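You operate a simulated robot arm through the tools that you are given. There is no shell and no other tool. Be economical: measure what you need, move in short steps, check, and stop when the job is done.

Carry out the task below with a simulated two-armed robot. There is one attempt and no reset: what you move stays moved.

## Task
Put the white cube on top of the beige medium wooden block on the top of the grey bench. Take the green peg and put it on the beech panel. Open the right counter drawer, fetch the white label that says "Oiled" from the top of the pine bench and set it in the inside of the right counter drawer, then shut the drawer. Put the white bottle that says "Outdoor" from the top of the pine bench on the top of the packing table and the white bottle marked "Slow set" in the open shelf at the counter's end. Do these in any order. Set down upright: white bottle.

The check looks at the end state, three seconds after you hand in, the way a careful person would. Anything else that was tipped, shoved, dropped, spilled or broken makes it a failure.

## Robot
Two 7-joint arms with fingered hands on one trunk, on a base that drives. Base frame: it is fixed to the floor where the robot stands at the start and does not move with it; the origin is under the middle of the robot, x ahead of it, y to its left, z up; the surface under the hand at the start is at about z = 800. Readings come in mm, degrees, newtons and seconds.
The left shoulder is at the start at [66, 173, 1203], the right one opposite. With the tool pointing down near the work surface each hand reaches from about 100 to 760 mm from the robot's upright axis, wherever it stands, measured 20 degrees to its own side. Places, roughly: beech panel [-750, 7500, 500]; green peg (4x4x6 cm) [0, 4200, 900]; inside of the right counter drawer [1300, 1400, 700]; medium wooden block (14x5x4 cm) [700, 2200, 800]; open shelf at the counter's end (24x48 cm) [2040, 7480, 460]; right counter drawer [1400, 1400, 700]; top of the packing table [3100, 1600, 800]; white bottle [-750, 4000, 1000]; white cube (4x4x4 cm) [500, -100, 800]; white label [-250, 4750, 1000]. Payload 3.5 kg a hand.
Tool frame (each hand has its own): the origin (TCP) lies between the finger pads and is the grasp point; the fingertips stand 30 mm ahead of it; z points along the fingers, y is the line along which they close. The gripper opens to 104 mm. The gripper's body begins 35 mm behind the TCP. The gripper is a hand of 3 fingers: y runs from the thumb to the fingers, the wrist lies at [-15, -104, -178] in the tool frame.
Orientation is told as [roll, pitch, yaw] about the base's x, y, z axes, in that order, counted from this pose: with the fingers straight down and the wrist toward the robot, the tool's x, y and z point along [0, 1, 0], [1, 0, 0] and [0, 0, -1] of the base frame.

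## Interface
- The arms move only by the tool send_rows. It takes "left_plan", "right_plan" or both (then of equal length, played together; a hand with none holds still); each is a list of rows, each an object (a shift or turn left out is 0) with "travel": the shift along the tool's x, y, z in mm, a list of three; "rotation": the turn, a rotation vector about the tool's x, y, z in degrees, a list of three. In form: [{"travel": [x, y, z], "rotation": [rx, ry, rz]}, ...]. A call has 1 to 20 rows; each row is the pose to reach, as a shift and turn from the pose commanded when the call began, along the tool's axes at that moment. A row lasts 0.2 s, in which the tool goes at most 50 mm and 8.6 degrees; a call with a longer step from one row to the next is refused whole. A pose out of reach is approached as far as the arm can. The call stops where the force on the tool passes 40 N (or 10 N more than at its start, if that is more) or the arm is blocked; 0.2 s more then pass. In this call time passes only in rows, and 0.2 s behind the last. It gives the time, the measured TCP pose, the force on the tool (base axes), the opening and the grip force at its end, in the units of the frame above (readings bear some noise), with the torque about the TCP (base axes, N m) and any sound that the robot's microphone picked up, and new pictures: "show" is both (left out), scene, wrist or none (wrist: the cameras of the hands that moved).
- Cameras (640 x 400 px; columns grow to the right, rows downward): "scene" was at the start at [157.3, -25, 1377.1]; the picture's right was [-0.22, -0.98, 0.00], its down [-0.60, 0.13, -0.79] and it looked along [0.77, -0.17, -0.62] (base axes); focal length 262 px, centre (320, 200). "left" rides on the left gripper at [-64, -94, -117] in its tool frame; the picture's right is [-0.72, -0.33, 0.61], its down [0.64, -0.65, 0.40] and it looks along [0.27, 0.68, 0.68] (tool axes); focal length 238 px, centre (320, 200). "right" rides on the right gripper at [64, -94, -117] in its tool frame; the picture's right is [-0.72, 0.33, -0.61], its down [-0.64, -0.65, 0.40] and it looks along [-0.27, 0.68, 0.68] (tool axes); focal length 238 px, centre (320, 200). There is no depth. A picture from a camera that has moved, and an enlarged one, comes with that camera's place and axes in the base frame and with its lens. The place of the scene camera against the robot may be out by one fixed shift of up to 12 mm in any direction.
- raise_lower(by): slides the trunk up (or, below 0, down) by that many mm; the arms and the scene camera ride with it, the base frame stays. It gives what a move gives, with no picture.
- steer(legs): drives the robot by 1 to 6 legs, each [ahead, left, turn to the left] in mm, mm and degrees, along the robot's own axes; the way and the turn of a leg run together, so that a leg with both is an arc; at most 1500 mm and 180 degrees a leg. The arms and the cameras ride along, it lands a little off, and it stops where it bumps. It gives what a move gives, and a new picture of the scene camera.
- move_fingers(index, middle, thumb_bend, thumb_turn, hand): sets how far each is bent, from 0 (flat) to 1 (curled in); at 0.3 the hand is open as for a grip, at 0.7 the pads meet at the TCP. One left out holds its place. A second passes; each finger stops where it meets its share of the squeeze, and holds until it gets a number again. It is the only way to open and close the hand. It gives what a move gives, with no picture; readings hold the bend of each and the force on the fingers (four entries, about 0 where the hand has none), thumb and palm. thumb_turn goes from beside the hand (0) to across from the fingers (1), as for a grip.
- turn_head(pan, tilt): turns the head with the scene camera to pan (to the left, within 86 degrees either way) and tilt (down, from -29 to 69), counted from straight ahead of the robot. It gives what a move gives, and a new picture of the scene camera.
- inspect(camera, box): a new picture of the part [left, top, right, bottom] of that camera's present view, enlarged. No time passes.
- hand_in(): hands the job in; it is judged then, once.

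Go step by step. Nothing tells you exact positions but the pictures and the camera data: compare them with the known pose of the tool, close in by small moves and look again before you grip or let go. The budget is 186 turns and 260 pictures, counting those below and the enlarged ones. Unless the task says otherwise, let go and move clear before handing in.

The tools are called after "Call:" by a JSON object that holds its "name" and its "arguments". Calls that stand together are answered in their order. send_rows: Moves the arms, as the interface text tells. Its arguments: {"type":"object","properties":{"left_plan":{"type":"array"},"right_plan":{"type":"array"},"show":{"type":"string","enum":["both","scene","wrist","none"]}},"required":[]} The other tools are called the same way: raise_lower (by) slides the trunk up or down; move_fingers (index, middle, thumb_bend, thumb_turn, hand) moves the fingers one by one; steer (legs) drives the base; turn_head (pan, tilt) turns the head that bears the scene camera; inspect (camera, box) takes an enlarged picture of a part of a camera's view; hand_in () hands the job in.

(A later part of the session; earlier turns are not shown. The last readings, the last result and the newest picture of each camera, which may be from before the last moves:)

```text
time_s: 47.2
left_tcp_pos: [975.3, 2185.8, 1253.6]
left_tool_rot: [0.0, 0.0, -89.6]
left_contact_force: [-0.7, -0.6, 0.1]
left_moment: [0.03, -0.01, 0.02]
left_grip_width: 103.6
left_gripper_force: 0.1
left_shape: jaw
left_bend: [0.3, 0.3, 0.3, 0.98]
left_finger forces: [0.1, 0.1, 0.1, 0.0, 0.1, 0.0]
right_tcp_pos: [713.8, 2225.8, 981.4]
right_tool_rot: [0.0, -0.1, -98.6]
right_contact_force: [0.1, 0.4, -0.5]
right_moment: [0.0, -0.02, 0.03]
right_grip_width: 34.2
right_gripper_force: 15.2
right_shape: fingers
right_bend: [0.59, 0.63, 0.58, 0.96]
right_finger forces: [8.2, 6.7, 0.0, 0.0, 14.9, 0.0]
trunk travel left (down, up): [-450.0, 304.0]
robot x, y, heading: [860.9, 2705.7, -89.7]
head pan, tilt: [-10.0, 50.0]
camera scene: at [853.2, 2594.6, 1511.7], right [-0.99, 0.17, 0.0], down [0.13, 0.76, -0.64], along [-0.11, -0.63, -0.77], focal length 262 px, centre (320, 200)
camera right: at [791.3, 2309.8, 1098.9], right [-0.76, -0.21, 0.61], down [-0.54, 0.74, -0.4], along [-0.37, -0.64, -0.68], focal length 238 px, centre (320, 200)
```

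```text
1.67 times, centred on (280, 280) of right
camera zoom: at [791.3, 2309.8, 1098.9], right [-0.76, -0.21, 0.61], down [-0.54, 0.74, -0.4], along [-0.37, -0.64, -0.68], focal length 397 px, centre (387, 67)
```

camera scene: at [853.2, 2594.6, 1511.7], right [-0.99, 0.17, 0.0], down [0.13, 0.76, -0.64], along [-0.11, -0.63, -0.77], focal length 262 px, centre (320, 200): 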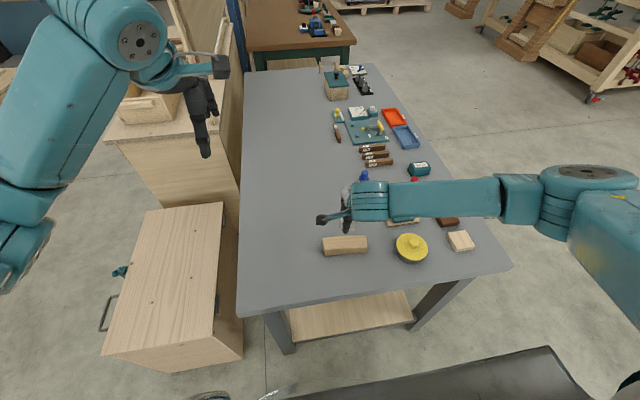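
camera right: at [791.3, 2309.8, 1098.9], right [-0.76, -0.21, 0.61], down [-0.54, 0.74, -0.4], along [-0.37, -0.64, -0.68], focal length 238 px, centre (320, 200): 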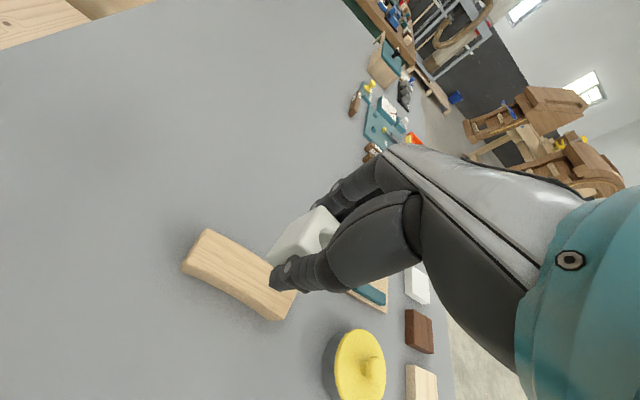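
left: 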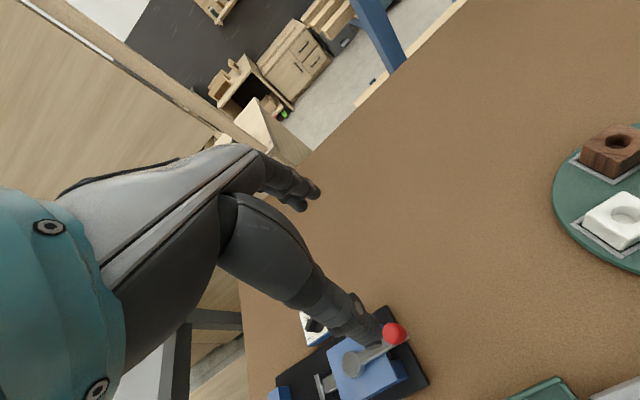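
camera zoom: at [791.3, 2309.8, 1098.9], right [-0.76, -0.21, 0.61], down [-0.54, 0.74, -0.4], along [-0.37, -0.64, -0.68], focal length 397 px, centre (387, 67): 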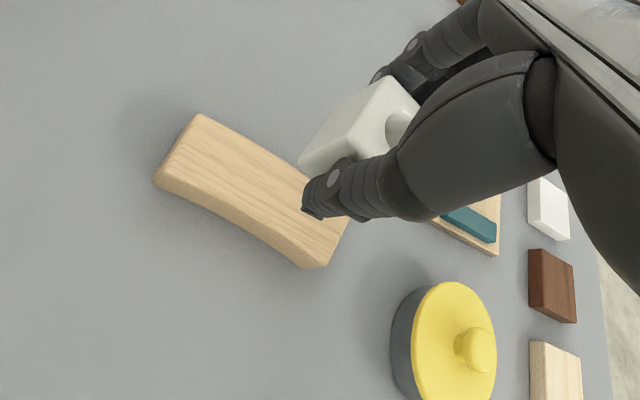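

Block seems centred near [708,2211], axis about -4°. I'll lower closer (cube bottom ~30–60 mm above) and recheck.

Call:
{"name": "send_rows", "arguments": {"right_plan": [{"travel": [-3, 15, 30], "rotation": [0, 0, -4.5]}, {"travel": [-3, 15, 60], "rotation": [0, 0, -4.5]}], "show": "wrist"}}

Call:
{"name": "inspect", "arguments": {"camera": "right", "box": [160, 160, 400, 400]}}

Call:
{"name": "inspect", "arguments": {"camera": "scene", "box": [300, 180, 430, 280]}}

```text
time_s: 47.8
left_tcp_pos: [975.4, 2186.2, 1252.4]
left_tool_rot: [0.0, 0.0, -89.7]
left_contact_force: [-0.1, 0.1, 0.1]
left_moment: [-0.02, -0.04, 0.01]
left_grip_width: 103.6
left_gripper_force: 0.1
left_shape: jaw
left_bend: [0.3, 0.3, 0.3, 0.98]
left_finger forces: [0.0, 0.1, 0.0, 0.0, 0.0, 0.1]
right_tcp_pos: [710.6, 2212.4, 920.6]
right_tool_rot: [-0.1, 0.1, -94.1]
right_contact_force: [0.1, -0.5, -1.0]
right_moment: [0.0, -0.01, 0.04]
right_grip_width: 34.1
right_gripper_force: 14.3
right_shape: fingers
right_bend: [0.59, 0.63, 0.58, 0.96]
right_finger forces: [8.3, 6.6, 0.0, 0.0, 14.9, 0.0]
trunk travel left (down, up): [-450.0, 304.0]
robot x, y, heading: [863.0, 2702.8, -89.6]
head pan, tilt: [-10.0, 50.0]
camera right: at [780.3, 2301.7, 1038.7], right [-0.74, -0.27, 0.61], down [-0.59, 0.7, -0.4], along [-0.32, -0.66, -0.68], focal length 238 px, centre (320, 200)
```

right: 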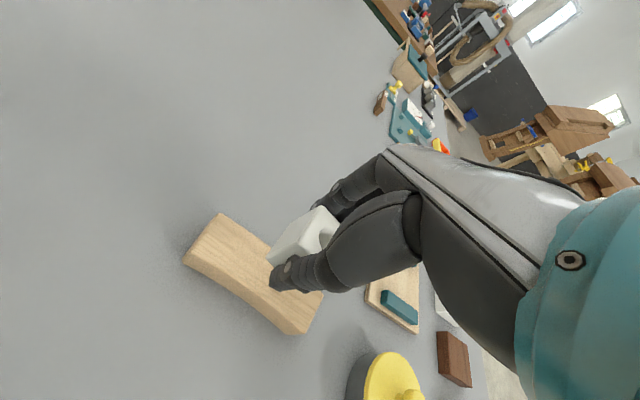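

```text
1.67 times, centred on (280, 280) of right
camera zoom: at [780.3, 2301.7, 1038.7], right [-0.74, -0.27, 0.61], down [-0.59, 0.7, -0.4], along [-0.32, -0.66, -0.68], focal length 397 px, centre (387, 67)
```

zoom: 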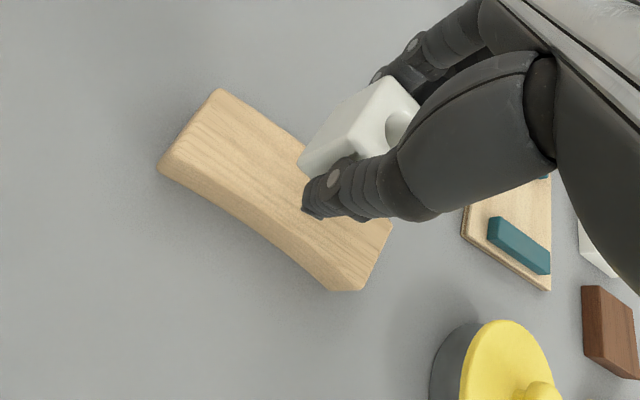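

```text
4.00 times, centred on (365, 230) of scene
camera zoom: at [853.4, 2595.0, 1511.7], right [-0.99, 0.17, 0.0], down [0.13, 0.76, -0.64], along [-0.11, -0.63, -0.77], focal length 1047 px, centre (140, 80)
```

zoom: 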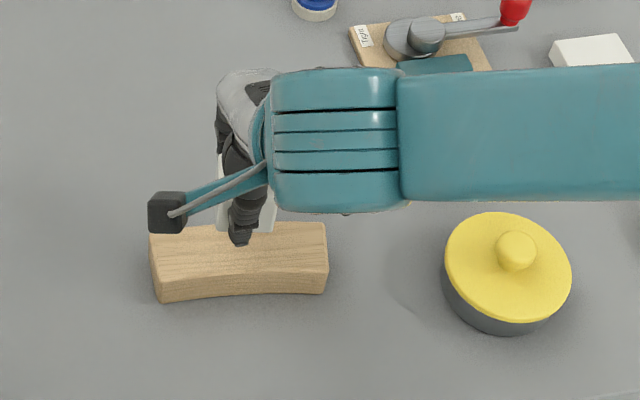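

Block top estimated z≈812, centre ≈[708,2213]; hand is right above. Descending to ~10 mm gap.

Call:
{"name": "send_rows", "arguments": {"right_plan": [{"travel": [-1, 0, 25]}, {"travel": [-1, 0, 50]}], "show": "none"}}

Call:
{"name": "inspect", "arguments": {"camera": "right", "box": [160, 160, 400, 400]}}

Call:
{"name": "inspect", "arguments": {"camera": "scene", "box": [300, 180, 430, 280]}}

```text
time_s: 48.4
left_tcp_pos: [975.6, 2185.6, 1253.0]
left_tool_rot: [0.0, 0.0, -89.6]
left_contact_force: [0.3, -0.6, -0.2]
left_moment: [0.01, 0.04, -0.01]
left_grip_width: 103.6
left_gripper_force: 0.1
left_shape: jaw
left_bend: [0.3, 0.3, 0.3, 0.98]
left_finger forces: [0.0, 0.0, 0.0, 0.0, 0.0, 0.0]
right_tcp_pos: [707.7, 2210.7, 869.7]
right_tool_rot: [0.0, -0.3, -94.1]
right_contact_force: [-0.3, 0.3, 6.1]
right_moment: [-0.06, 0.07, 0.0]
right_grip_width: 34.0
right_gripper_force: 15.8
right_shape: fingers
right_bend: [0.6, 0.63, 0.58, 0.95]
right_finger forces: [8.5, 8.4, 0.0, 0.0, 16.2, 0.0]
trunk travel left (down, up): [-450.0, 304.0]
robot x, y, heading: [861.2, 2707.0, -90.1]
head pan, tilt: [-10.0, 50.0]
```

```text
1.67 times, centred on (280, 280) of right
camera zoom: at [778.8, 2301.7, 987.9], right [-0.74, -0.27, 0.61], down [-0.59, 0.7, -0.41], along [-0.32, -0.67, -0.68], focal length 397 px, centre (387, 67)
```

zoom: 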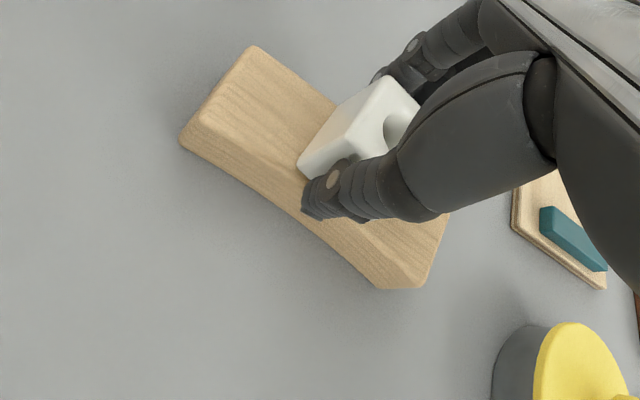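

```text
4.00 times, centred on (365, 230) of scene
camera zoom: at [853.3, 2595.7, 1511.9], right [-0.99, 0.17, 0.0], down [0.13, 0.75, -0.64], along [-0.11, -0.63, -0.77], focal length 1047 px, centre (140, 80)
```

zoom: 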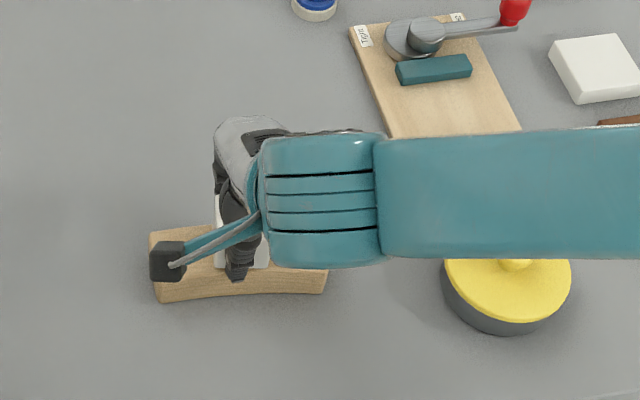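

The cube just touched the block (6 N), but it sits ~10 mm too far back. I'll lift slightly, shift toward me by 12 mm and +6 in x.

Call:
{"name": "send_rows", "arguments": {"right_plan": [{"travel": [0, 0, -14]}, {"travel": [6, -11, -14]}, {"travel": [6, -11, -6]}], "show": "none"}}

Call:
{"name": "inspect", "arguments": {"camera": "right", "box": [160, 160, 400, 400]}}

```text
time_s: 49.2
left_tcp_pos: [974.9, 2186.3, 1253.4]
left_tool_rot: [0.0, -0.1, -89.6]
left_contact_force: [0.9, 0.3, -0.4]
left_moment: [-0.02, 0.03, -0.03]
left_grip_width: 103.5
left_gripper_force: 0.1
left_shape: jaw
left_bend: [0.3, 0.3, 0.3, 0.98]
left_finger forces: [0.0, 0.0, 0.0, 0.0, 0.1, 0.0]
right_tcp_pos: [716.3, 2222.0, 877.5]
right_tool_rot: [0.0, 0.0, -94.1]
right_contact_force: [0.0, 0.0, 0.2]
right_moment: [0.04, 0.01, 0.01]
right_grip_width: 34.1
right_gripper_force: 15.0
right_shape: fingers
right_bend: [0.6, 0.63, 0.58, 0.95]
right_finger forces: [8.6, 6.8, 0.0, 0.1, 15.3, 0.0]
trunk travel left (down, up): [-450.0, 304.0]
robot x, y, heading: [861.2, 2703.2, -89.7]
head pan, tilt: [-10.0, 50.0]
```

```text
1.67 times, centred on (280, 280) of right
camera zoom: at [785.7, 2311.1, 994.4], right [-0.74, -0.27, 0.61], down [-0.59, 0.7, -0.4], along [-0.32, -0.66, -0.68], focal length 397 px, centre (387, 67)
```

zoom: 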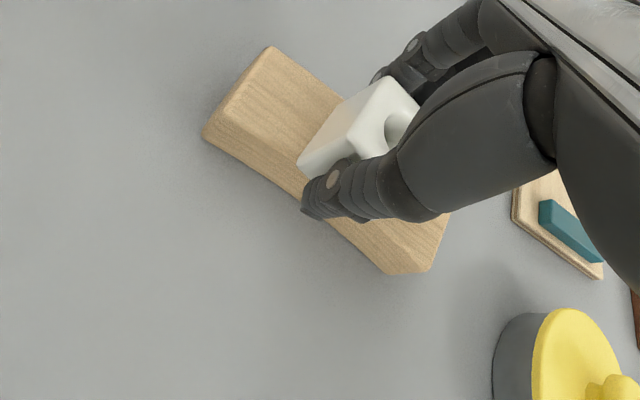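

Good placement now. Lower to contact.

Call:
{"name": "send_rows", "arguments": {"right_plan": [{"travel": [0, 0, 5]}, {"travel": [0, 0, 9]}], "show": "none"}}

```text
time_s: 49.8
left_tcp_pos: [978.1, 2187.6, 1253.5]
left_tool_rot: [0.0, -0.1, -89.6]
left_contact_force: [-0.8, 0.4, -0.1]
left_moment: [-0.04, 0.02, 0.01]
left_grip_width: 103.7
left_gripper_force: 0.1
left_shape: jaw
left_bend: [0.3, 0.3, 0.3, 0.98]
left_finger forces: [0.0, 0.1, 0.0, 0.0, 0.0, 0.0]
right_tcp_pos: [715.5, 2219.2, 869.8]
right_tool_rot: [0.0, -0.4, -94.1]
right_contact_force: [-0.6, 1.7, 15.0]
right_moment: [-0.23, 0.1, -0.05]
right_grip_width: 33.9
right_gripper_force: 20.1
right_shape: fingers
right_bend: [0.6, 0.63, 0.58, 0.95]
right_finger forces: [8.2, 13.7, 0.1, 0.0, 18.1, 0.0]
trunk travel left (down, up): [-450.0, 304.0]
robot x, y, heading: [859.0, 2704.3, -89.3]
head pan, tilt: [-10.0, 50.0]
```

In contact (15 N). I'll ease up 1.5 mm and open the fingers a little first.

Call:
{"name": "send_rows", "arguments": {"right_plan": [{"travel": [0, 0, -1.5]}], "show": "none"}}

Call:
{"name": "move_fingers", "arguments": {"hand": "right", "index": 0.5, "middle": 0.5, "thumb_bend": 0.5}}

Call:
{"name": "inspect", "arguments": {"camera": "right", "box": [160, 160, 400, 400]}}

```text
time_s: 50.2
left_tcp_pos: [976.0, 2187.2, 1252.3]
left_tool_rot: [0.0, 0.0, -89.6]
left_contact_force: [-0.3, 0.4, 0.6]
left_moment: [0.02, 0.0, 0.0]
left_grip_width: 103.7
left_gripper_force: 0.1
left_shape: jaw
left_bend: [0.3, 0.3, 0.3, 0.98]
left_finger forces: [0.0, 0.0, 0.0, 0.1, 0.0, 0.1]
right_tcp_pos: [715.4, 2220.1, 869.1]
right_tool_rot: [0.0, -0.2, -94.1]
right_contact_force: [-0.5, -2.1, 13.0]
right_moment: [-0.25, 0.09, 0.0]
right_grip_width: 34.0
right_gripper_force: 19.3
right_shape: fingers
right_bend: [0.6, 0.63, 0.58, 0.95]
right_finger forces: [9.4, 13.3, 0.0, 0.1, 16.6, 0.0]
trunk travel left (down, up): [-450.0, 304.0]
robot x, y, heading: [860.3, 2703.9, -89.7]
head pan, tilt: [-10.0, 50.0]
```

```text
time_s: 51.2
left_tcp_pos: [975.8, 2188.1, 1254.1]
left_tool_rot: [0.0, 0.1, -89.6]
left_contact_force: [-0.1, 1.5, -0.3]
left_moment: [0.04, -0.02, -0.01]
left_grip_width: 103.5
left_gripper_force: 0.1
left_shape: jaw
left_bend: [0.3, 0.3, 0.3, 0.98]
left_finger forces: [0.0, 0.0, 0.0, 0.0, 0.1, 0.1]
right_tcp_pos: [715.2, 2221.6, 868.5]
right_tool_rot: [0.1, -0.1, -94.1]
right_contact_force: [0.8, 2.2, 9.7]
right_moment: [-0.14, 0.11, -0.01]
right_grip_width: 51.2
right_gripper_force: 4.6
right_shape: fingers
right_bend: [0.5, 0.53, 0.5, 0.97]
right_finger forces: [0.2, 9.2, 0.0, 0.0, 0.0, 0.0]
trunk travel left (down, up): [-450.0, 304.0]
robot x, y, heading: [861.8, 2700.8, -89.5]
head pan, tilt: [-10.0, 50.0]
```

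```text
1.67 times, centred on (280, 280) of right
camera zoom: at [785.9, 2311.6, 986.7], right [-0.74, -0.27, 0.61], down [-0.59, 0.7, -0.4], along [-0.32, -0.66, -0.68], focal length 397 px, centre (387, 67)
```

zoom: 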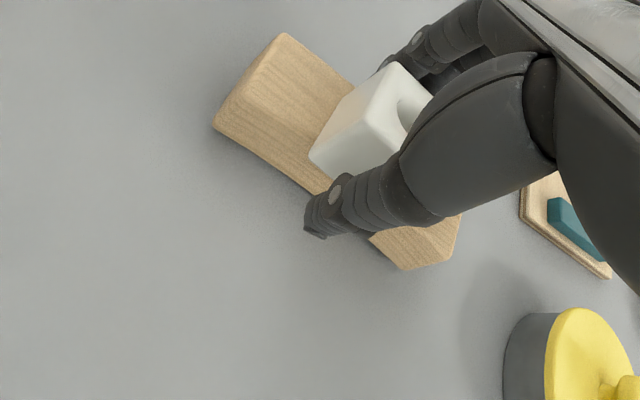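

The cube stands on the block. Opening fully and raising straight up.

Call:
{"name": "move_fingers", "arguments": {"hand": "right", "index": 0.3, "middle": 0.3, "thumb_bend": 0.3}}

Call:
{"name": "send_rows", "arguments": {"right_plan": [{"travel": [0, 0, -20]}, {"travel": [0, 0, -60]}, {"travel": [0, 0, -105]}, {"travel": [0, 0, -150]}, {"travel": [0, 0, -195]}, {"travel": [0, 0, -240]}, {"travel": [0, 0, -285]}, {"travel": [0, 0, -330]}], "show": "both"}}

Call:
{"name": "inspect", "arguments": {"camera": "scene", "box": [280, 180, 430, 280]}}

```text
time_s: 52.2
left_tcp_pos: [976.1, 2186.6, 1252.6]
left_tool_rot: [0.0, -0.1, -89.7]
left_contact_force: [0.1, -0.3, -0.1]
left_moment: [0.0, 0.01, -0.02]
left_grip_width: 103.8
left_gripper_force: 0.0
left_shape: jaw
left_bend: [0.3, 0.3, 0.3, 0.98]
left_finger forces: [0.0, 0.0, 0.0, 0.0, 0.1, 0.0]
right_tcp_pos: [715.2, 2220.9, 869.9]
right_tool_rot: [0.1, -0.1, -94.1]
right_contact_force: [-0.2, -0.1, -0.5]
right_moment: [0.03, -0.02, 0.05]
right_grip_width: 102.6
right_gripper_force: 0.1
right_shape: fingers
right_bend: [0.3, 0.3, 0.3, 0.97]
right_finger forces: [0.1, 0.0, 0.0, 0.1, 0.0, 0.0]
trunk travel left (down, up): [-450.0, 304.0]
robot x, y, heading: [862.8, 2702.8, -89.6]
head pan, tilt: [-10.0, 50.0]
```

```text
time_s: 54.0
left_tcp_pos: [976.2, 2186.9, 1253.0]
left_tool_rot: [0.2, 0.1, -89.7]
left_contact_force: [0.2, 0.0, 0.8]
left_moment: [0.02, 0.0, 0.0]
left_grip_width: 103.6
left_gripper_force: 0.1
left_shape: jaw
left_bend: [0.3, 0.3, 0.3, 0.98]
left_finger forces: [0.0, 0.0, 0.0, 0.0, 0.1, 0.1]
right_tcp_pos: [716.7, 2223.4, 1198.1]
right_tool_rot: [0.0, 0.0, -94.1]
right_contact_force: [0.1, 0.4, 0.7]
right_moment: [-0.04, -0.02, 0.01]
right_grip_width: 102.9
right_gripper_force: 0.0
right_shape: fingers
right_bend: [0.3, 0.3, 0.3, 0.97]
right_finger forces: [0.0, 0.0, 0.0, 0.0, 0.0, 0.0]
trunk travel left (down, up): [-450.0, 304.0]
robot x, y, heading: [859.3, 2704.1, -89.5]
head pan, tilt: [-10.0, 50.0]
camera scene: at [853.3, 2595.2, 1511.7], right [-0.99, 0.17, 0.0], down [0.13, 0.76, -0.64], along [-0.11, -0.63, -0.77], focal length 262 px, centre (320, 200)
camera right: at [785.9, 2313.8, 1315.5], right [-0.74, -0.27, 0.61], down [-0.59, 0.7, -0.4], along [-0.32, -0.66, -0.68], focal length 238 px, centre (320, 200)
```

scene: 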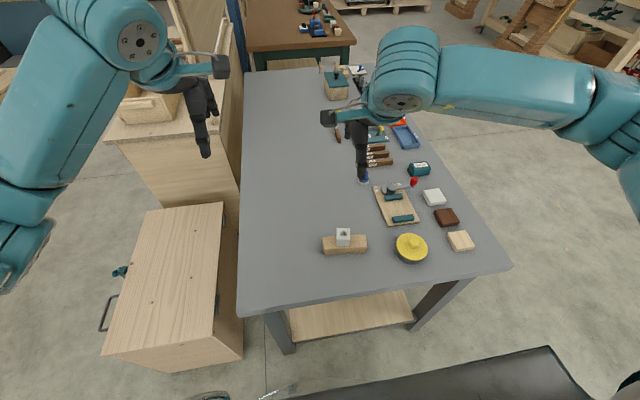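
right: 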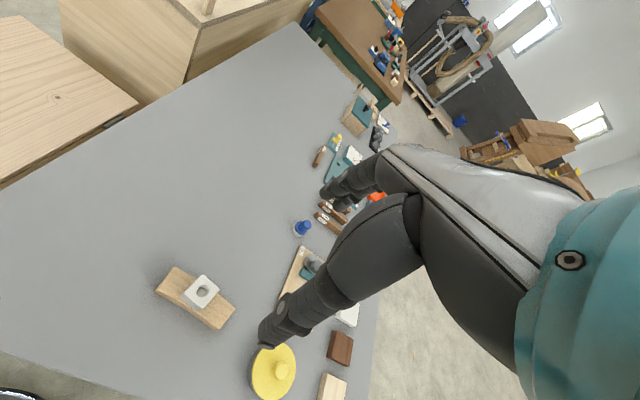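

```text
4.00 times, centred on (355, 230) of scene
camera zoom: at [853.3, 2595.2, 1511.7], right [-0.99, 0.17, 0.0], down [0.13, 0.76, -0.64], along [-0.11, -0.63, -0.77], focal length 1047 px, centre (180, 80)
```

zoom: 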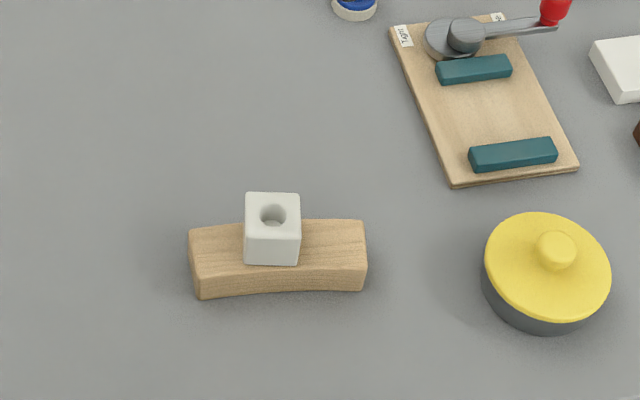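

The cube sits well on the block. Next I'll go to the pine bench: back off, strafe to x≈0, turn around to face +y, and look at bottles.

Call:
{"name": "steer", "arguments": {"legs": [[-150, 0, 0], [0, -870, 0], [0, 0, -90], [0, 0, -90], [0, 500, 0]]}}

Call:
{"name": "turn_head", "arguments": {"pan": 0, "tilt": 35}}

```text
time_s: 69.9
left_tcp_pos: [-595.1, 3409.4, 1252.8]
left_tool_rot: [-0.1, 0.1, 87.1]
left_contact_force: [-0.7, -0.5, 0.0]
left_moment: [0.01, 0.0, 0.02]
left_grip_width: 103.6
left_gripper_force: 0.0
left_shape: jaw
left_bend: [0.3, 0.3, 0.3, 0.98]
left_finger forces: [0.1, 0.0, 0.1, 0.0, 0.0, 0.0]
right_tcp_pos: [-337.8, 3355.6, 1197.1]
right_tool_rot: [-0.1, -0.1, 82.5]
right_contact_force: [-0.4, 0.5, 0.8]
right_moment: [0.0, -0.01, 0.0]
right_grip_width: 102.5
right_gripper_force: 0.0
right_shape: fingers
right_bend: [0.3, 0.3, 0.3, 0.97]
right_finger forces: [0.0, 0.0, 0.0, 0.1, 0.0, 0.1]
trunk travel left (down, up): [-450.0, 304.0]
robot x, y, heading: [-509.7, 2883.7, 87.1]
head pan, tilt: [-10.0, 50.0]
camera scene: at [-489.3, 2980.2, 1511.7], right [0.97, -0.22, 0.0], down [-0.17, -0.75, -0.64], along [0.14, 0.63, -0.77], focal length 262 px, centre (320, 200)
```

scene: 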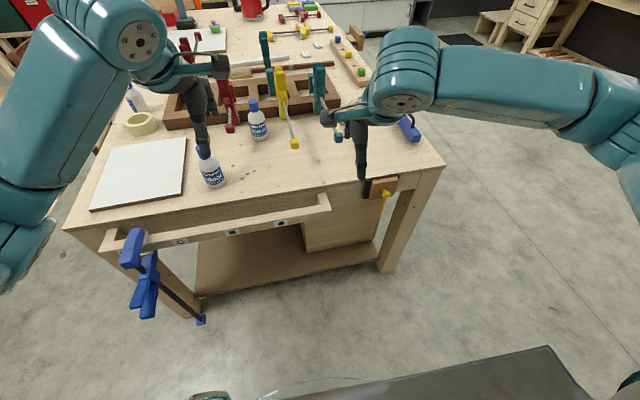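

```text
time_s: 70.7
left_tcp_pos: [-597.0, 3408.1, 1253.6]
left_tool_rot: [0.0, 0.0, 87.1]
left_contact_force: [0.1, 0.3, -0.2]
left_moment: [0.0, -0.01, 0.0]
left_grip_width: 103.9
left_gripper_force: 0.1
left_shape: jaw
left_bend: [0.3, 0.3, 0.3, 0.98]
left_finger forces: [0.0, 0.1, 0.1, 0.0, 0.0, 0.0]
right_tcp_pos: [-338.9, 3356.2, 1196.8]
right_tool_rot: [0.1, -0.1, 82.6]
right_contact_force: [0.3, 0.5, -0.1]
right_moment: [0.01, -0.01, -0.02]
right_grip_width: 102.6
right_gripper_force: 0.0
right_shape: fingers
right_bend: [0.3, 0.3, 0.3, 0.97]
right_finger forces: [0.1, 0.0, 0.0, 0.0, 0.1, 0.0]
trunk travel left (down, up): [-450.0, 304.0]
robot x, y, heading: [-514.9, 2883.5, 86.9]
head pan, tilt: [0.0, 35.0]
camera scene: at [-501.4, 2993.0, 1533.4], right [1.0, -0.05, 0.0], down [-0.03, -0.57, -0.82], along [0.04, 0.82, -0.57], focal length 262 px, centre (320, 200)
```

scene: 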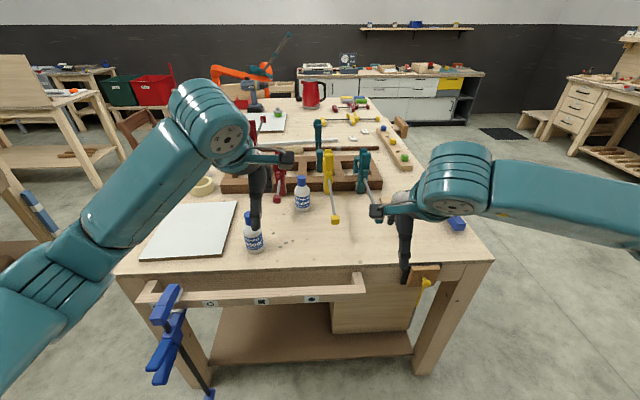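

Call:
{"name": "inspect", "arguments": {"camera": "scene", "box": [180, 160, 340, 260]}}

Call:
{"name": "inspect", "arguments": {"camera": "scene", "box": [320, 80, 480, 180]}}

```text
4.00 times, centred on (260, 210) of scene
camera zoom: at [-501.4, 2993.0, 1533.4], right [1.0, -0.05, 0.0], down [-0.03, -0.57, -0.82], along [0.04, 0.82, -0.57], focal length 1047 px, centre (560, 160)
```

zoom: 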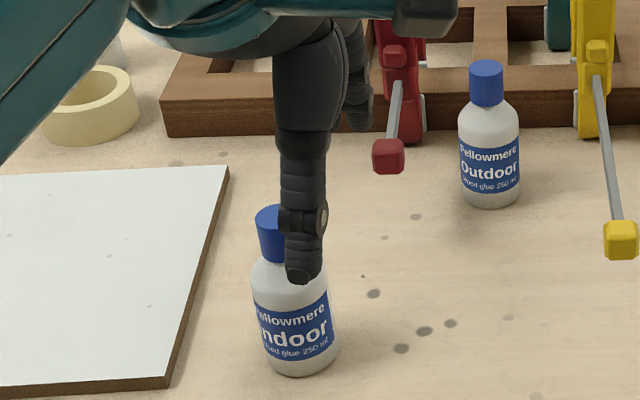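

```text
4.00 times, centred on (400, 130) of scene
camera zoom: at [-501.4, 2993.0, 1533.4], right [1.0, -0.05, 0.0], down [-0.03, -0.57, -0.82], along [0.04, 0.82, -0.57], focal length 1047 px, centre (0, 480)
```

zoom: 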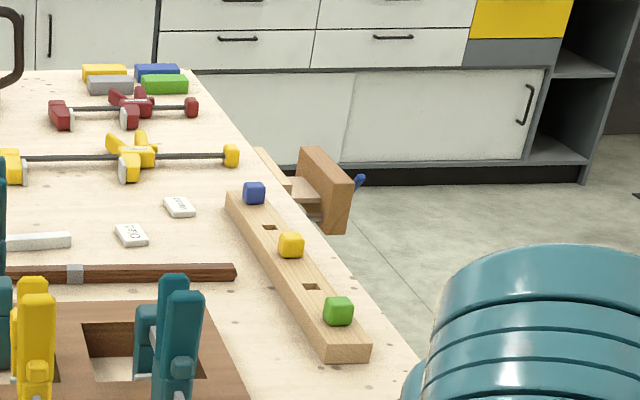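

The "Outdoor" bottle is the one by the red clamp (~[-490,3760]); "Indoor" is nearer. I'll strafe left to see the third bottle near the tape.

Call:
{"name": "steer", "arguments": {"legs": [[0, 0, 3], [0, 250, 0]]}}

Call:
{"name": "turn_head", "arguments": {"pan": -5, "tilt": 30}}

```text
time_s: 72.9
left_tcp_pos: [-874.3, 3402.5, 1252.9]
left_tool_rot: [0.0, 0.1, 90.1]
left_contact_force: [0.0, 0.2, 0.4]
left_moment: [0.01, -0.01, -0.02]
left_grip_width: 103.4
left_gripper_force: 0.0
left_shape: jaw
left_bend: [0.3, 0.3, 0.3, 0.98]
left_finger forces: [0.0, 0.0, 0.1, 0.0, 0.1, 0.0]
right_tcp_pos: [-615.0, 3364.3, 1197.5]
right_tool_rot: [-0.1, 0.0, 85.6]
right_contact_force: [-0.5, 0.4, 0.2]
right_moment: [0.03, -0.01, -0.01]
right_grip_width: 102.7
right_gripper_force: 0.0
right_shape: fingers
right_bend: [0.3, 0.3, 0.3, 0.97]
right_finger forces: [0.0, 0.0, 0.1, 0.1, 0.0, 0.1]
trunk travel left (down, up): [-450.0, 304.0]
robot x, y, heading: [-764.3, 2879.9, 90.1]
head pan, tilt: [0.0, 35.0]
camera scene: at [-759.4, 2992.6, 1533.4], right [1.0, 0.0, 0.0], down [0.0, -0.57, -0.82], along [0.0, 0.82, -0.57], focal length 262 px, centre (320, 200)
```

scene: 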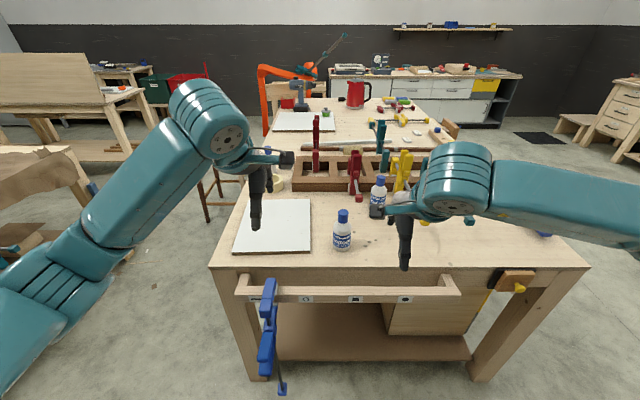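

```text
time_s: 73.6
left_tcp_pos: [-875.0, 3402.3, 1252.8]
left_tool_rot: [0.0, 0.0, 90.1]
left_contact_force: [0.2, 0.3, 0.3]
left_moment: [0.01, -0.02, 0.0]
left_grip_width: 103.5
left_gripper_force: 0.0
left_shape: jaw
left_bend: [0.3, 0.3, 0.3, 0.98]
left_finger forces: [0.0, 0.0, 0.0, 0.0, 0.0, 0.1]
right_tcp_pos: [-613.6, 3362.8, 1198.2]
right_tool_rot: [-0.1, 0.0, 85.7]
right_contact_force: [-0.3, 1.1, 0.4]
right_moment: [0.0, 0.05, -0.03]
right_grip_width: 102.9
right_gripper_force: 0.0
right_shape: fingers
right_bend: [0.3, 0.3, 0.3, 0.97]
right_finger forces: [0.0, 0.0, 0.0, 0.0, 0.1, 0.0]
trunk travel left (down, up): [-450.0, 304.0]
robot x, y, heading: [-764.1, 2880.5, 90.0]
head pan, tilt: [-5.0, 30.0]
camera scene: at [-751.1, 2994.6, 1541.2], right [1.0, -0.08, 0.0], down [-0.04, -0.5, -0.87], along [0.07, 0.86, -0.5], focal length 262 px, centre (320, 200)
```

scene: 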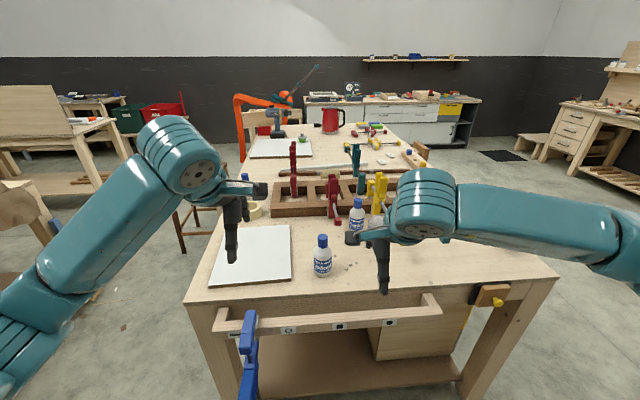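

The third bottle is hidden by my arm near the bench's left edge. I'll go round to the left side of the pine bench and face it.

Call:
{"name": "steer", "arguments": {"legs": [[0, 700, 0], [550, 0, 0]]}}

Call:
{"name": "turn_head", "arguments": {"pan": -40, "tilt": 30}}

```text
time_s: 80.2
left_tcp_pos: [-1553.3, 3953.0, 1252.8]
left_tool_rot: [0.0, 0.1, 89.0]
left_contact_force: [0.3, -1.0, -0.2]
left_moment: [0.0, 0.02, 0.01]
left_grip_width: 103.5
left_gripper_force: 0.1
left_shape: jaw
left_bend: [0.3, 0.3, 0.3, 0.98]
left_finger forces: [0.0, 0.1, 0.0, 0.1, 0.0, 0.0]
right_tcp_pos: [-1294.9, 3907.8, 1197.1]
right_tool_rot: [0.0, 0.0, 84.5]
right_contact_force: [-0.1, 0.1, -0.7]
right_moment: [-0.01, 0.0, -0.01]
right_grip_width: 102.5
right_gripper_force: 0.0
right_shape: fingers
right_bend: [0.3, 0.3, 0.3, 0.97]
right_finger forces: [0.0, 0.0, 0.0, 0.0, 0.0, 0.0]
trunk travel left (down, up): [-450.0, 304.0]
robot x, y, heading: [-1451.2, 3426.8, 88.9]
head pan, tilt: [-5.0, 30.0]
camera scene: at [-1439.3, 3542.1, 1541.2], right [0.99, -0.1, 0.0], down [-0.05, -0.5, -0.87], along [0.09, 0.86, -0.5], focal length 262 px, centre (320, 200)
```

scene: 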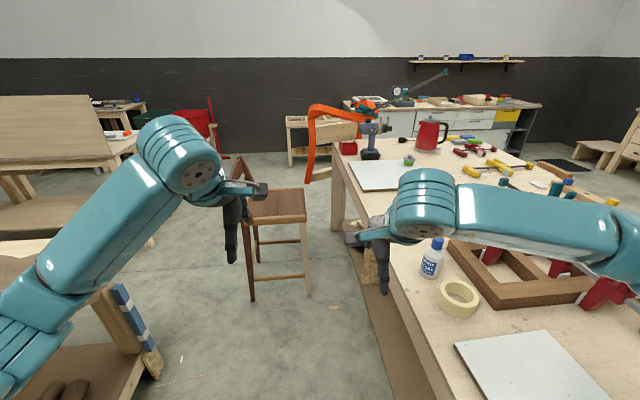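

```text
time_s: 81.2
left_tcp_pos: [-1555.7, 3951.4, 1252.6]
left_tool_rot: [0.0, -0.1, 89.0]
left_contact_force: [-0.2, 0.3, 0.2]
left_moment: [-0.01, -0.02, 0.04]
left_grip_width: 103.4
left_gripper_force: 0.0
left_shape: jaw
left_bend: [0.3, 0.3, 0.3, 0.98]
left_finger forces: [0.0, 0.1, 0.0, 0.1, 0.0, 0.0]
right_tcp_pos: [-1295.0, 3908.0, 1197.4]
right_tool_rot: [0.0, -0.1, 84.5]
right_contact_force: [-0.2, 1.1, 0.7]
right_moment: [0.03, -0.02, 0.0]
right_grip_width: 103.1
right_gripper_force: 0.0
right_shape: fingers
right_bend: [0.3, 0.3, 0.3, 0.97]
right_finger forces: [0.0, 0.0, 0.1, 0.0, 0.0, 0.0]
trunk travel left (down, up): [-450.0, 304.0]
robot x, y, heading: [-1455.2, 3430.3, 88.9]
head pan, tilt: [-40.0, 30.0]
camera scene: at [-1389.5, 3520.3, 1541.2], right [0.76, -0.66, 0.0], down [-0.33, -0.38, -0.87], along [0.57, 0.65, -0.5], focal length 262 px, centre (320, 200)
```

scene: 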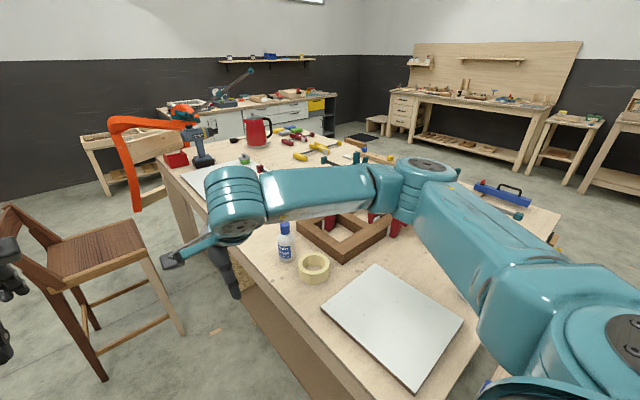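

Call:
{"name": "inspect", "arguments": {"camera": "scene", "box": [240, 200, 360, 300]}}

```text
4.00 times, centred on (300, 250) of scene
camera zoom: at [-1389.5, 3520.3, 1541.2], right [0.76, -0.66, 0.0], down [-0.33, -0.38, -0.87], along [0.57, 0.65, -0.5], focal length 1047 px, centre (400, 0)
```

zoom: 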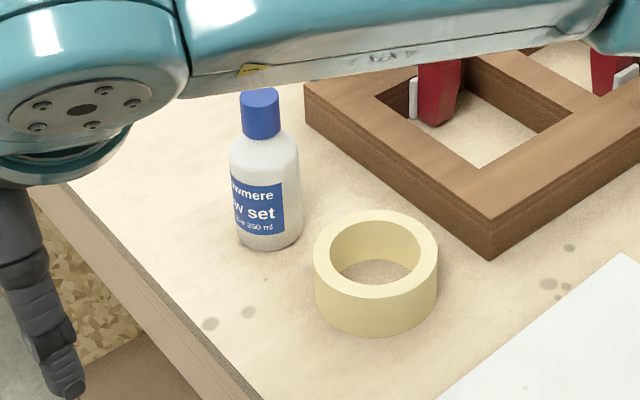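

It is "Slow set", around [-1078,4026], with the tape roll close beside. I'll position left of the bench, facing +x, so the right hand can grasp it from the side.

Call:
{"name": "steer", "arguments": {"legs": [[250, 150, 0], [0, 0, -89], [0, 500, 0]]}}

Call:
{"name": "turn_head", "arguments": {"pan": -15, "tilt": 35}}

```text
time_s: 89.5
left_tcp_pos: [-1077.4, 4295.7, 1254.4]
left_tool_rot: [0.1, 0.0, -0.1]
left_contact_force: [0.6, -0.3, -0.4]
left_moment: [0.02, -0.01, 0.02]
left_grip_width: 103.4
left_gripper_force: 0.1
left_shape: jaw
left_bend: [0.3, 0.3, 0.3, 0.98]
left_finger forces: [0.0, 0.1, 0.1, 0.0, 0.0, 0.0]
right_tcp_pos: [-1118.0, 4036.7, 1198.5]
right_tool_rot: [-0.1, 0.0, -4.6]
right_contact_force: [-0.2, 0.7, -0.2]
right_moment: [-0.03, -0.01, -0.01]
right_grip_width: 102.7
right_gripper_force: 0.1
right_shape: fingers
right_bend: [0.3, 0.3, 0.3, 0.97]
right_finger forces: [0.0, 0.1, 0.0, 0.0, 0.1, 0.0]
trunk travel left (down, up): [-450.0, 304.0]
robot x, y, heading: [-1598.2, 4187.9, -0.1]
head pan, tilt: [-40.0, 30.0]
camera scene: at [-1496.6, 4121.5, 1541.3], right [-0.64, -0.77, 0.0], down [-0.38, 0.32, -0.87], along [0.66, -0.56, -0.5], focal length 262 px, centre (320, 200)
```

scene: 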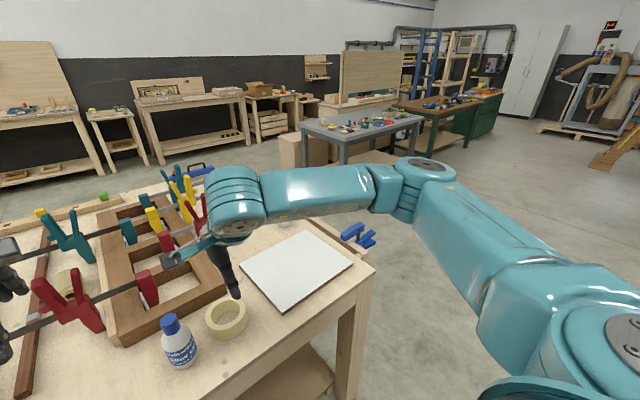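

```text
time_s: 90.4
left_tcp_pos: [-1077.4, 4296.6, 1254.7]
left_tool_rot: [0.0, 0.1, -0.1]
left_contact_force: [0.3, 0.2, -0.5]
left_moment: [-0.05, -0.04, 0.03]
left_grip_width: 103.5
left_gripper_force: 0.2
left_shape: jaw
left_bend: [0.3, 0.3, 0.3, 0.98]
left_finger forces: [0.1, 0.1, 0.0, 0.1, 0.1, 0.1]
right_tcp_pos: [-1118.3, 4035.3, 1196.8]
right_tool_rot: [0.0, 0.0, -4.6]
right_contact_force: [-0.1, -0.2, -0.1]
right_moment: [-0.02, -0.01, 0.02]
right_grip_width: 102.9
right_gripper_force: 0.1
right_shape: fingers
right_bend: [0.3, 0.3, 0.3, 0.97]
right_finger forces: [0.0, 0.0, 0.1, 0.0, 0.1, 0.0]
trunk travel left (down, up): [-450.0, 304.0]
robot x, y, heading: [-1597.2, 4184.6, 0.1]
head pan, tilt: [-15.0, 35.0]
camera scene: at [-1480.8, 4156.3, 1533.5], right [-0.26, -0.97, 0.0], down [-0.55, 0.15, -0.82], along [0.79, -0.21, -0.57], focal length 262 px, centre (320, 200)
```

scene: 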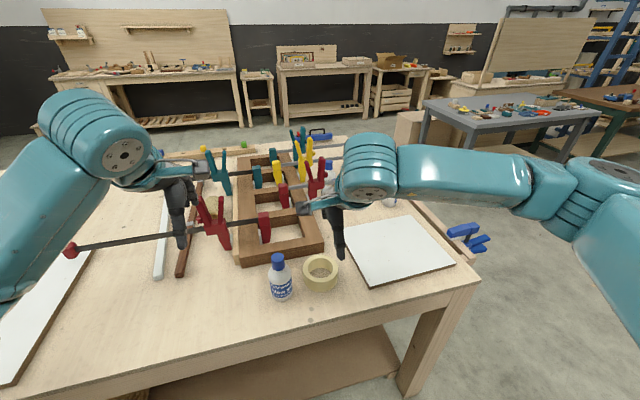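

The bench top looks to be at z≈870, with the bottle near [-1018,4160]. I'll shift left 130 and rotate the right hand so the fingers close sideways.

Call:
{"name": "steer", "arguments": {"legs": [[0, 130, 0]]}}

Call:
{"name": "send_rows", "arguments": {"right_plan": [{"rotation": [0, 0, 8.5]}, {"rotation": [0, 0, 17]}, {"rotation": [0, 0, 25.5]}, {"rotation": [0, 0, 34]}, {"rotation": [0, 0, 42.5]}, {"rotation": [0, 0, 51]}, {"rotation": [0, 0, 59.5]}, {"rotation": [0, 0, 68]}, {"rotation": [0, 0, 76.5]}, {"rotation": [0, 0, 85]}], "show": "scene"}}

```text
time_s: 91.7
left_tcp_pos: [-1078.6, 4425.8, 1254.5]
left_tool_rot: [0.1, 0.0, 0.0]
left_contact_force: [-0.9, 0.2, 0.7]
left_moment: [-0.01, -0.01, -0.01]
left_grip_width: 103.6
left_gripper_force: 0.1
left_shape: jaw
left_bend: [0.3, 0.3, 0.3, 0.98]
left_finger forces: [0.1, 0.0, 0.0, 0.0, 0.0, 0.0]
right_tcp_pos: [-1117.8, 4165.8, 1198.6]
right_tool_rot: [-0.1, 0.0, -4.5]
right_contact_force: [-0.5, 0.7, 0.4]
right_moment: [-0.01, -0.01, 0.0]
right_grip_width: 102.8
right_gripper_force: 0.1
right_shape: fingers
right_bend: [0.3, 0.3, 0.3, 0.97]
right_finger forces: [0.1, 0.0, 0.0, 0.0, 0.0, 0.1]
trunk travel left (down, up): [-450.0, 304.0]
robot x, y, heading: [-1598.6, 4314.3, 0.3]
head pan, tilt: [-15.0, 35.0]
camera scene: at [-1480.9, 4286.1, 1533.5], right [-0.26, -0.97, 0.0], down [-0.55, 0.15, -0.82], along [0.79, -0.21, -0.57], focal length 262 px, centre (320, 200)
```

scene: 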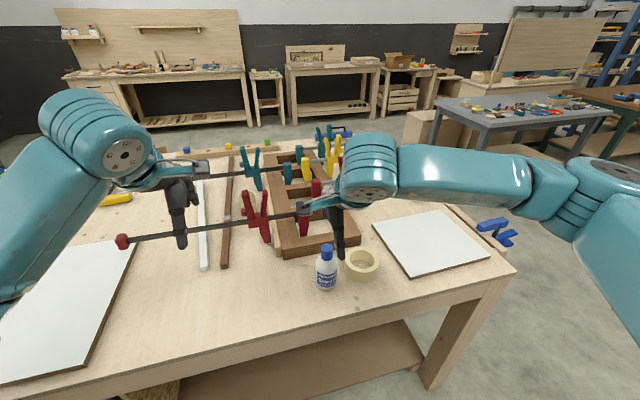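

```text
time_s: 93.9
left_tcp_pos: [-1077.2, 4425.0, 1252.9]
left_tool_rot: [-0.1, 0.1, 0.0]
left_contact_force: [-0.1, -0.1, 0.5]
left_moment: [0.01, -0.01, -0.02]
left_grip_width: 103.8
left_gripper_force: 0.1
left_shape: jaw
left_bend: [0.3, 0.3, 0.3, 0.98]
left_finger forces: [0.0, 0.1, 0.1, 0.0, 0.0, 0.0]
right_tcp_pos: [-1118.0, 4166.0, 1197.4]
right_tool_rot: [0.0, -0.1, -89.6]
right_contact_force: [0.0, 0.7, -0.3]
right_moment: [0.0, 0.01, 0.01]
right_grip_width: 102.7
right_gripper_force: 0.0
right_shape: fingers
right_bend: [0.3, 0.3, 0.3, 0.97]
right_finger forces: [0.0, 0.0, 0.0, 0.1, 0.0, 0.1]
trunk travel left (down, up): [-450.0, 304.0]
robot x, y, heading: [-1600.4, 4315.3, 0.1]
head pan, tilt: [-15.0, 35.0]
camera scene: at [-1480.7, 4285.8, 1533.4], right [-0.26, -0.97, 0.0], down [-0.55, 0.15, -0.82], along [0.79, -0.21, -0.57], focal length 262 px, centre (320, 200)
```

scene: 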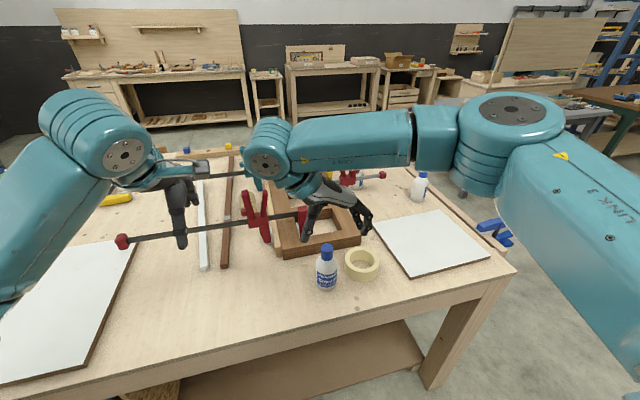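

The yaw works. Now pitch the hand so the fingers point forward with a downward tilt (~65°), and look through the wrist camera.

Call:
{"name": "send_rows", "arguments": {"right_plan": [{"rotation": [0, 8.5, 0]}, {"rotation": [0, 17, 0]}, {"rotation": [0, 25.5, 0]}, {"rotation": [0, 34, 0]}, {"rotation": [0, 42.5, 0]}, {"rotation": [0, 51, 0]}, {"rotation": [0, 59.5, 0]}, {"rotation": [0, 67, 0]}], "show": "both"}}

```text
time_s: 95.7
left_tcp_pos: [-1079.4, 4426.2, 1253.9]
left_tool_rot: [0.0, 0.0, 0.0]
left_contact_force: [1.2, 0.1, 0.6]
left_moment: [-0.01, -0.02, 0.01]
left_grip_width: 103.6
left_gripper_force: 0.0
left_shape: jaw
left_bend: [0.3, 0.3, 0.3, 0.98]
left_finger forces: [0.1, 0.0, 0.1, 0.0, 0.1, 0.0]
right_tcp_pos: [-1118.3, 4166.4, 1197.7]
right_tool_rot: [67.1, 0.0, -89.4]
right_contact_force: [-0.2, 0.1, -0.3]
right_moment: [0.02, -0.04, -0.01]
right_grip_width: 102.9
right_gripper_force: 0.0
right_shape: fingers
right_bend: [0.3, 0.3, 0.3, 0.97]
right_finger forces: [0.0, 0.0, 0.1, 0.0, 0.0, 0.0]
trunk travel left (down, up): [-450.0, 304.0]
robot x, y, heading: [-1595.0, 4313.3, 0.3]
head pan, tilt: [-15.0, 35.0]
camera scene: at [-1480.9, 4286.0, 1533.5], right [-0.26, -0.97, 0.0], down [-0.55, 0.15, -0.82], along [0.79, -0.21, -0.57], focal length 262 px, centre (320, 200)
camera right: at [-1201.4, 4259.5, 1302.5], right [-0.84, -0.33, -0.42], down [0.12, 0.65, -0.75], along [0.53, -0.68, -0.51], focal length 238 px, centre (320, 200)
```

scene: 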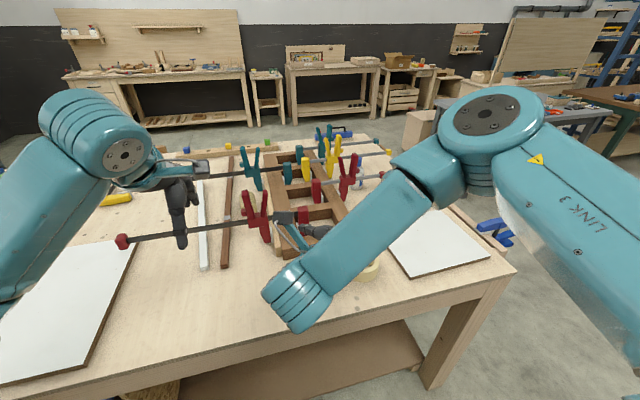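
right: 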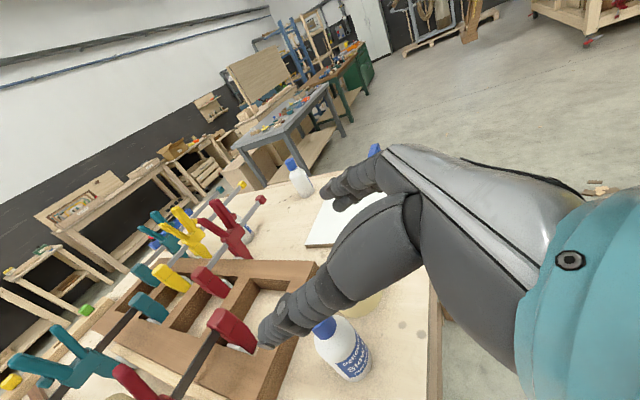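

The bottle base triangulates to about [-1011,4163], height ~135. I'll narrow the opening a bit and lower the hand to bottle mid-height, 105 mm short of it.

Call:
{"name": "move_fingers", "arguments": {"hand": "right", "index": 0.4, "middle": 0.4, "thumb_bend": 0.4}}

Call:
{"name": "send_rows", "arguments": {"right_plan": [{"travel": [-40, 1, 16]}, {"travel": [-80, 2, 32]}, {"travel": [-120, 3, 48]}, {"travel": [-160, 4, 64]}, {"travel": [-200, 5, 80]}, {"travel": [-232, 6, 96]}], "show": "both"}}

```text
time_s: 96.7
left_tcp_pos: [-1077.9, 4425.1, 1253.5]
left_tool_rot: [0.0, 0.0, 0.0]
left_contact_force: [0.4, -0.3, -0.9]
left_moment: [-0.01, 0.0, 0.0]
left_grip_width: 103.6
left_gripper_force: 0.1
left_shape: jaw
left_bend: [0.3, 0.3, 0.3, 0.98]
left_finger forces: [0.0, 0.0, 0.0, 0.0, 0.0, 0.0]
right_tcp_pos: [-1117.0, 4167.1, 1195.9]
right_tool_rot: [67.0, 0.0, -89.5]
right_contact_force: [0.0, 0.5, -1.0]
right_moment: [0.0, -0.03, -0.03]
right_grip_width: 78.8
right_gripper_force: 0.0
right_shape: fingers
right_bend: [0.4, 0.4, 0.4, 0.97]
right_finger forces: [0.1, 0.1, 0.0, 0.0, 0.1, 0.0]
trunk travel left (down, up): [-450.0, 304.0]
robot x, y, heading: [-1595.2, 4313.8, 0.1]
head pan, tilt: [-15.0, 35.0]
```

```text
time_s: 98.1
left_tcp_pos: [-1078.3, 4425.2, 1253.2]
left_tool_rot: [0.0, 0.0, 0.0]
left_contact_force: [-0.2, -0.8, 0.2]
left_moment: [0.03, 0.01, -0.02]
left_grip_width: 103.7
left_gripper_force: 0.0
left_shape: jaw
left_bend: [0.3, 0.3, 0.3, 0.98]
left_finger forces: [0.1, 0.0, 0.0, 0.1, 0.0, 0.0]
right_tcp_pos: [-1119.2, 4161.9, 948.0]
right_tool_rot: [67.0, 0.1, -89.4]
right_contact_force: [0.7, 0.9, -0.2]
right_moment: [-0.03, 0.0, -0.03]
right_grip_width: 78.6
right_gripper_force: 0.1
right_shape: fingers
right_bend: [0.4, 0.4, 0.4, 0.97]
right_finger forces: [0.0, 0.1, 0.1, 0.1, 0.0, 0.1]
trunk travel left (down, up): [-450.0, 304.0]
robot x, y, heading: [-1603.4, 4312.4, 0.1]
head pan, tilt: [-15.0, 35.0]
camera scene: at [-1480.8, 4285.6, 1533.4], right [-0.26, -0.97, 0.0], down [-0.55, 0.15, -0.82], along [0.79, -0.21, -0.57], focal length 262 px, centre (320, 200)
camera right: at [-1203.5, 4255.2, 1052.2], right [-0.84, -0.33, -0.42], down [0.12, 0.65, -0.75], along [0.53, -0.68, -0.51], focal length 238 px, centre (320, 200)
```

scene: 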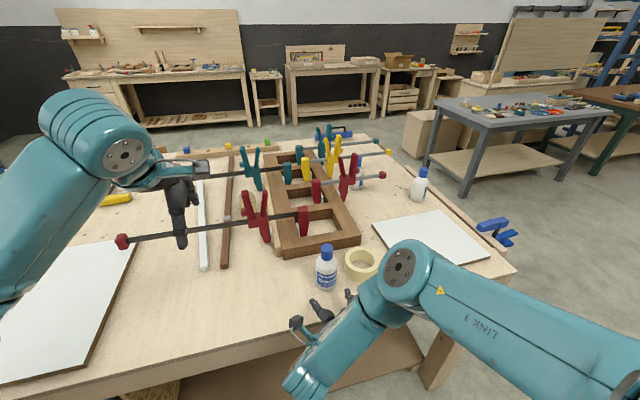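
right: 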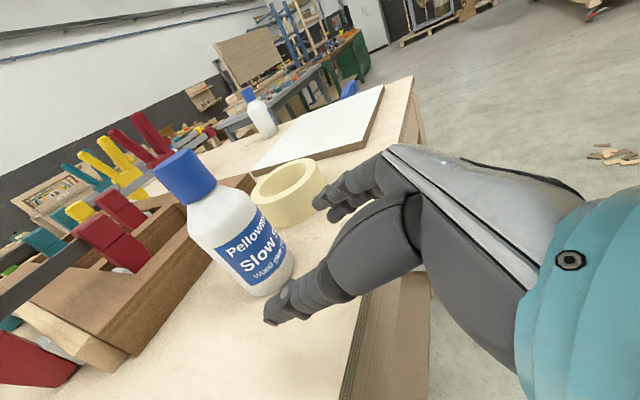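

The bottle axis seems nearer y≈4145. I'll shift slightly and advance 55 mm, then recheck against the grasp point's image location (328,240).

Call:
{"name": "send_rows", "arguments": {"right_plan": [{"travel": [0, 15, 0]}, {"travel": [11, 15, 25]}, {"travel": [21.5, 15, 50.6]}], "show": "wrist"}}

```text
time_s: 98.9
left_tcp_pos: [-1078.1, 4425.5, 1253.4]
left_tool_rot: [0.1, 0.0, 0.1]
left_contact_force: [-0.1, -0.1, -0.2]
left_moment: [0.0, 0.01, -0.01]
left_grip_width: 103.5
left_gripper_force: 0.0
left_shape: jaw
left_bend: [0.3, 0.3, 0.3, 0.98]
left_finger forces: [0.0, 0.1, 0.0, 0.1, 0.1, 0.1]
right_tcp_pos: [-1065.5, 4145.1, 947.0]
right_tool_rot: [67.0, 0.0, -89.5]
right_contact_force: [0.3, 0.5, 0.2]
right_moment: [0.02, 0.03, 0.02]
right_grip_width: 78.7
right_gripper_force: 0.1
right_shape: fingers
right_bend: [0.4, 0.4, 0.4, 0.97]
right_finger forces: [0.1, 0.1, 0.1, 0.1, 0.1, 0.0]
trunk travel left (down, up): [-450.0, 304.0]
robot x, y, heading: [-1597.5, 4313.5, -0.1]
head pan, tilt: [-15.0, 35.0]
camera right: at [-1148.1, 4238.3, 1052.8], right [-0.84, -0.33, -0.42], down [0.12, 0.65, -0.75], along [0.53, -0.68, -0.51], focal length 238 px, centre (320, 200)
```

right: 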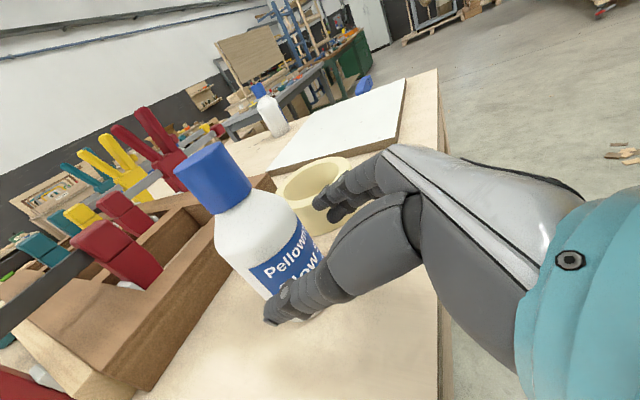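

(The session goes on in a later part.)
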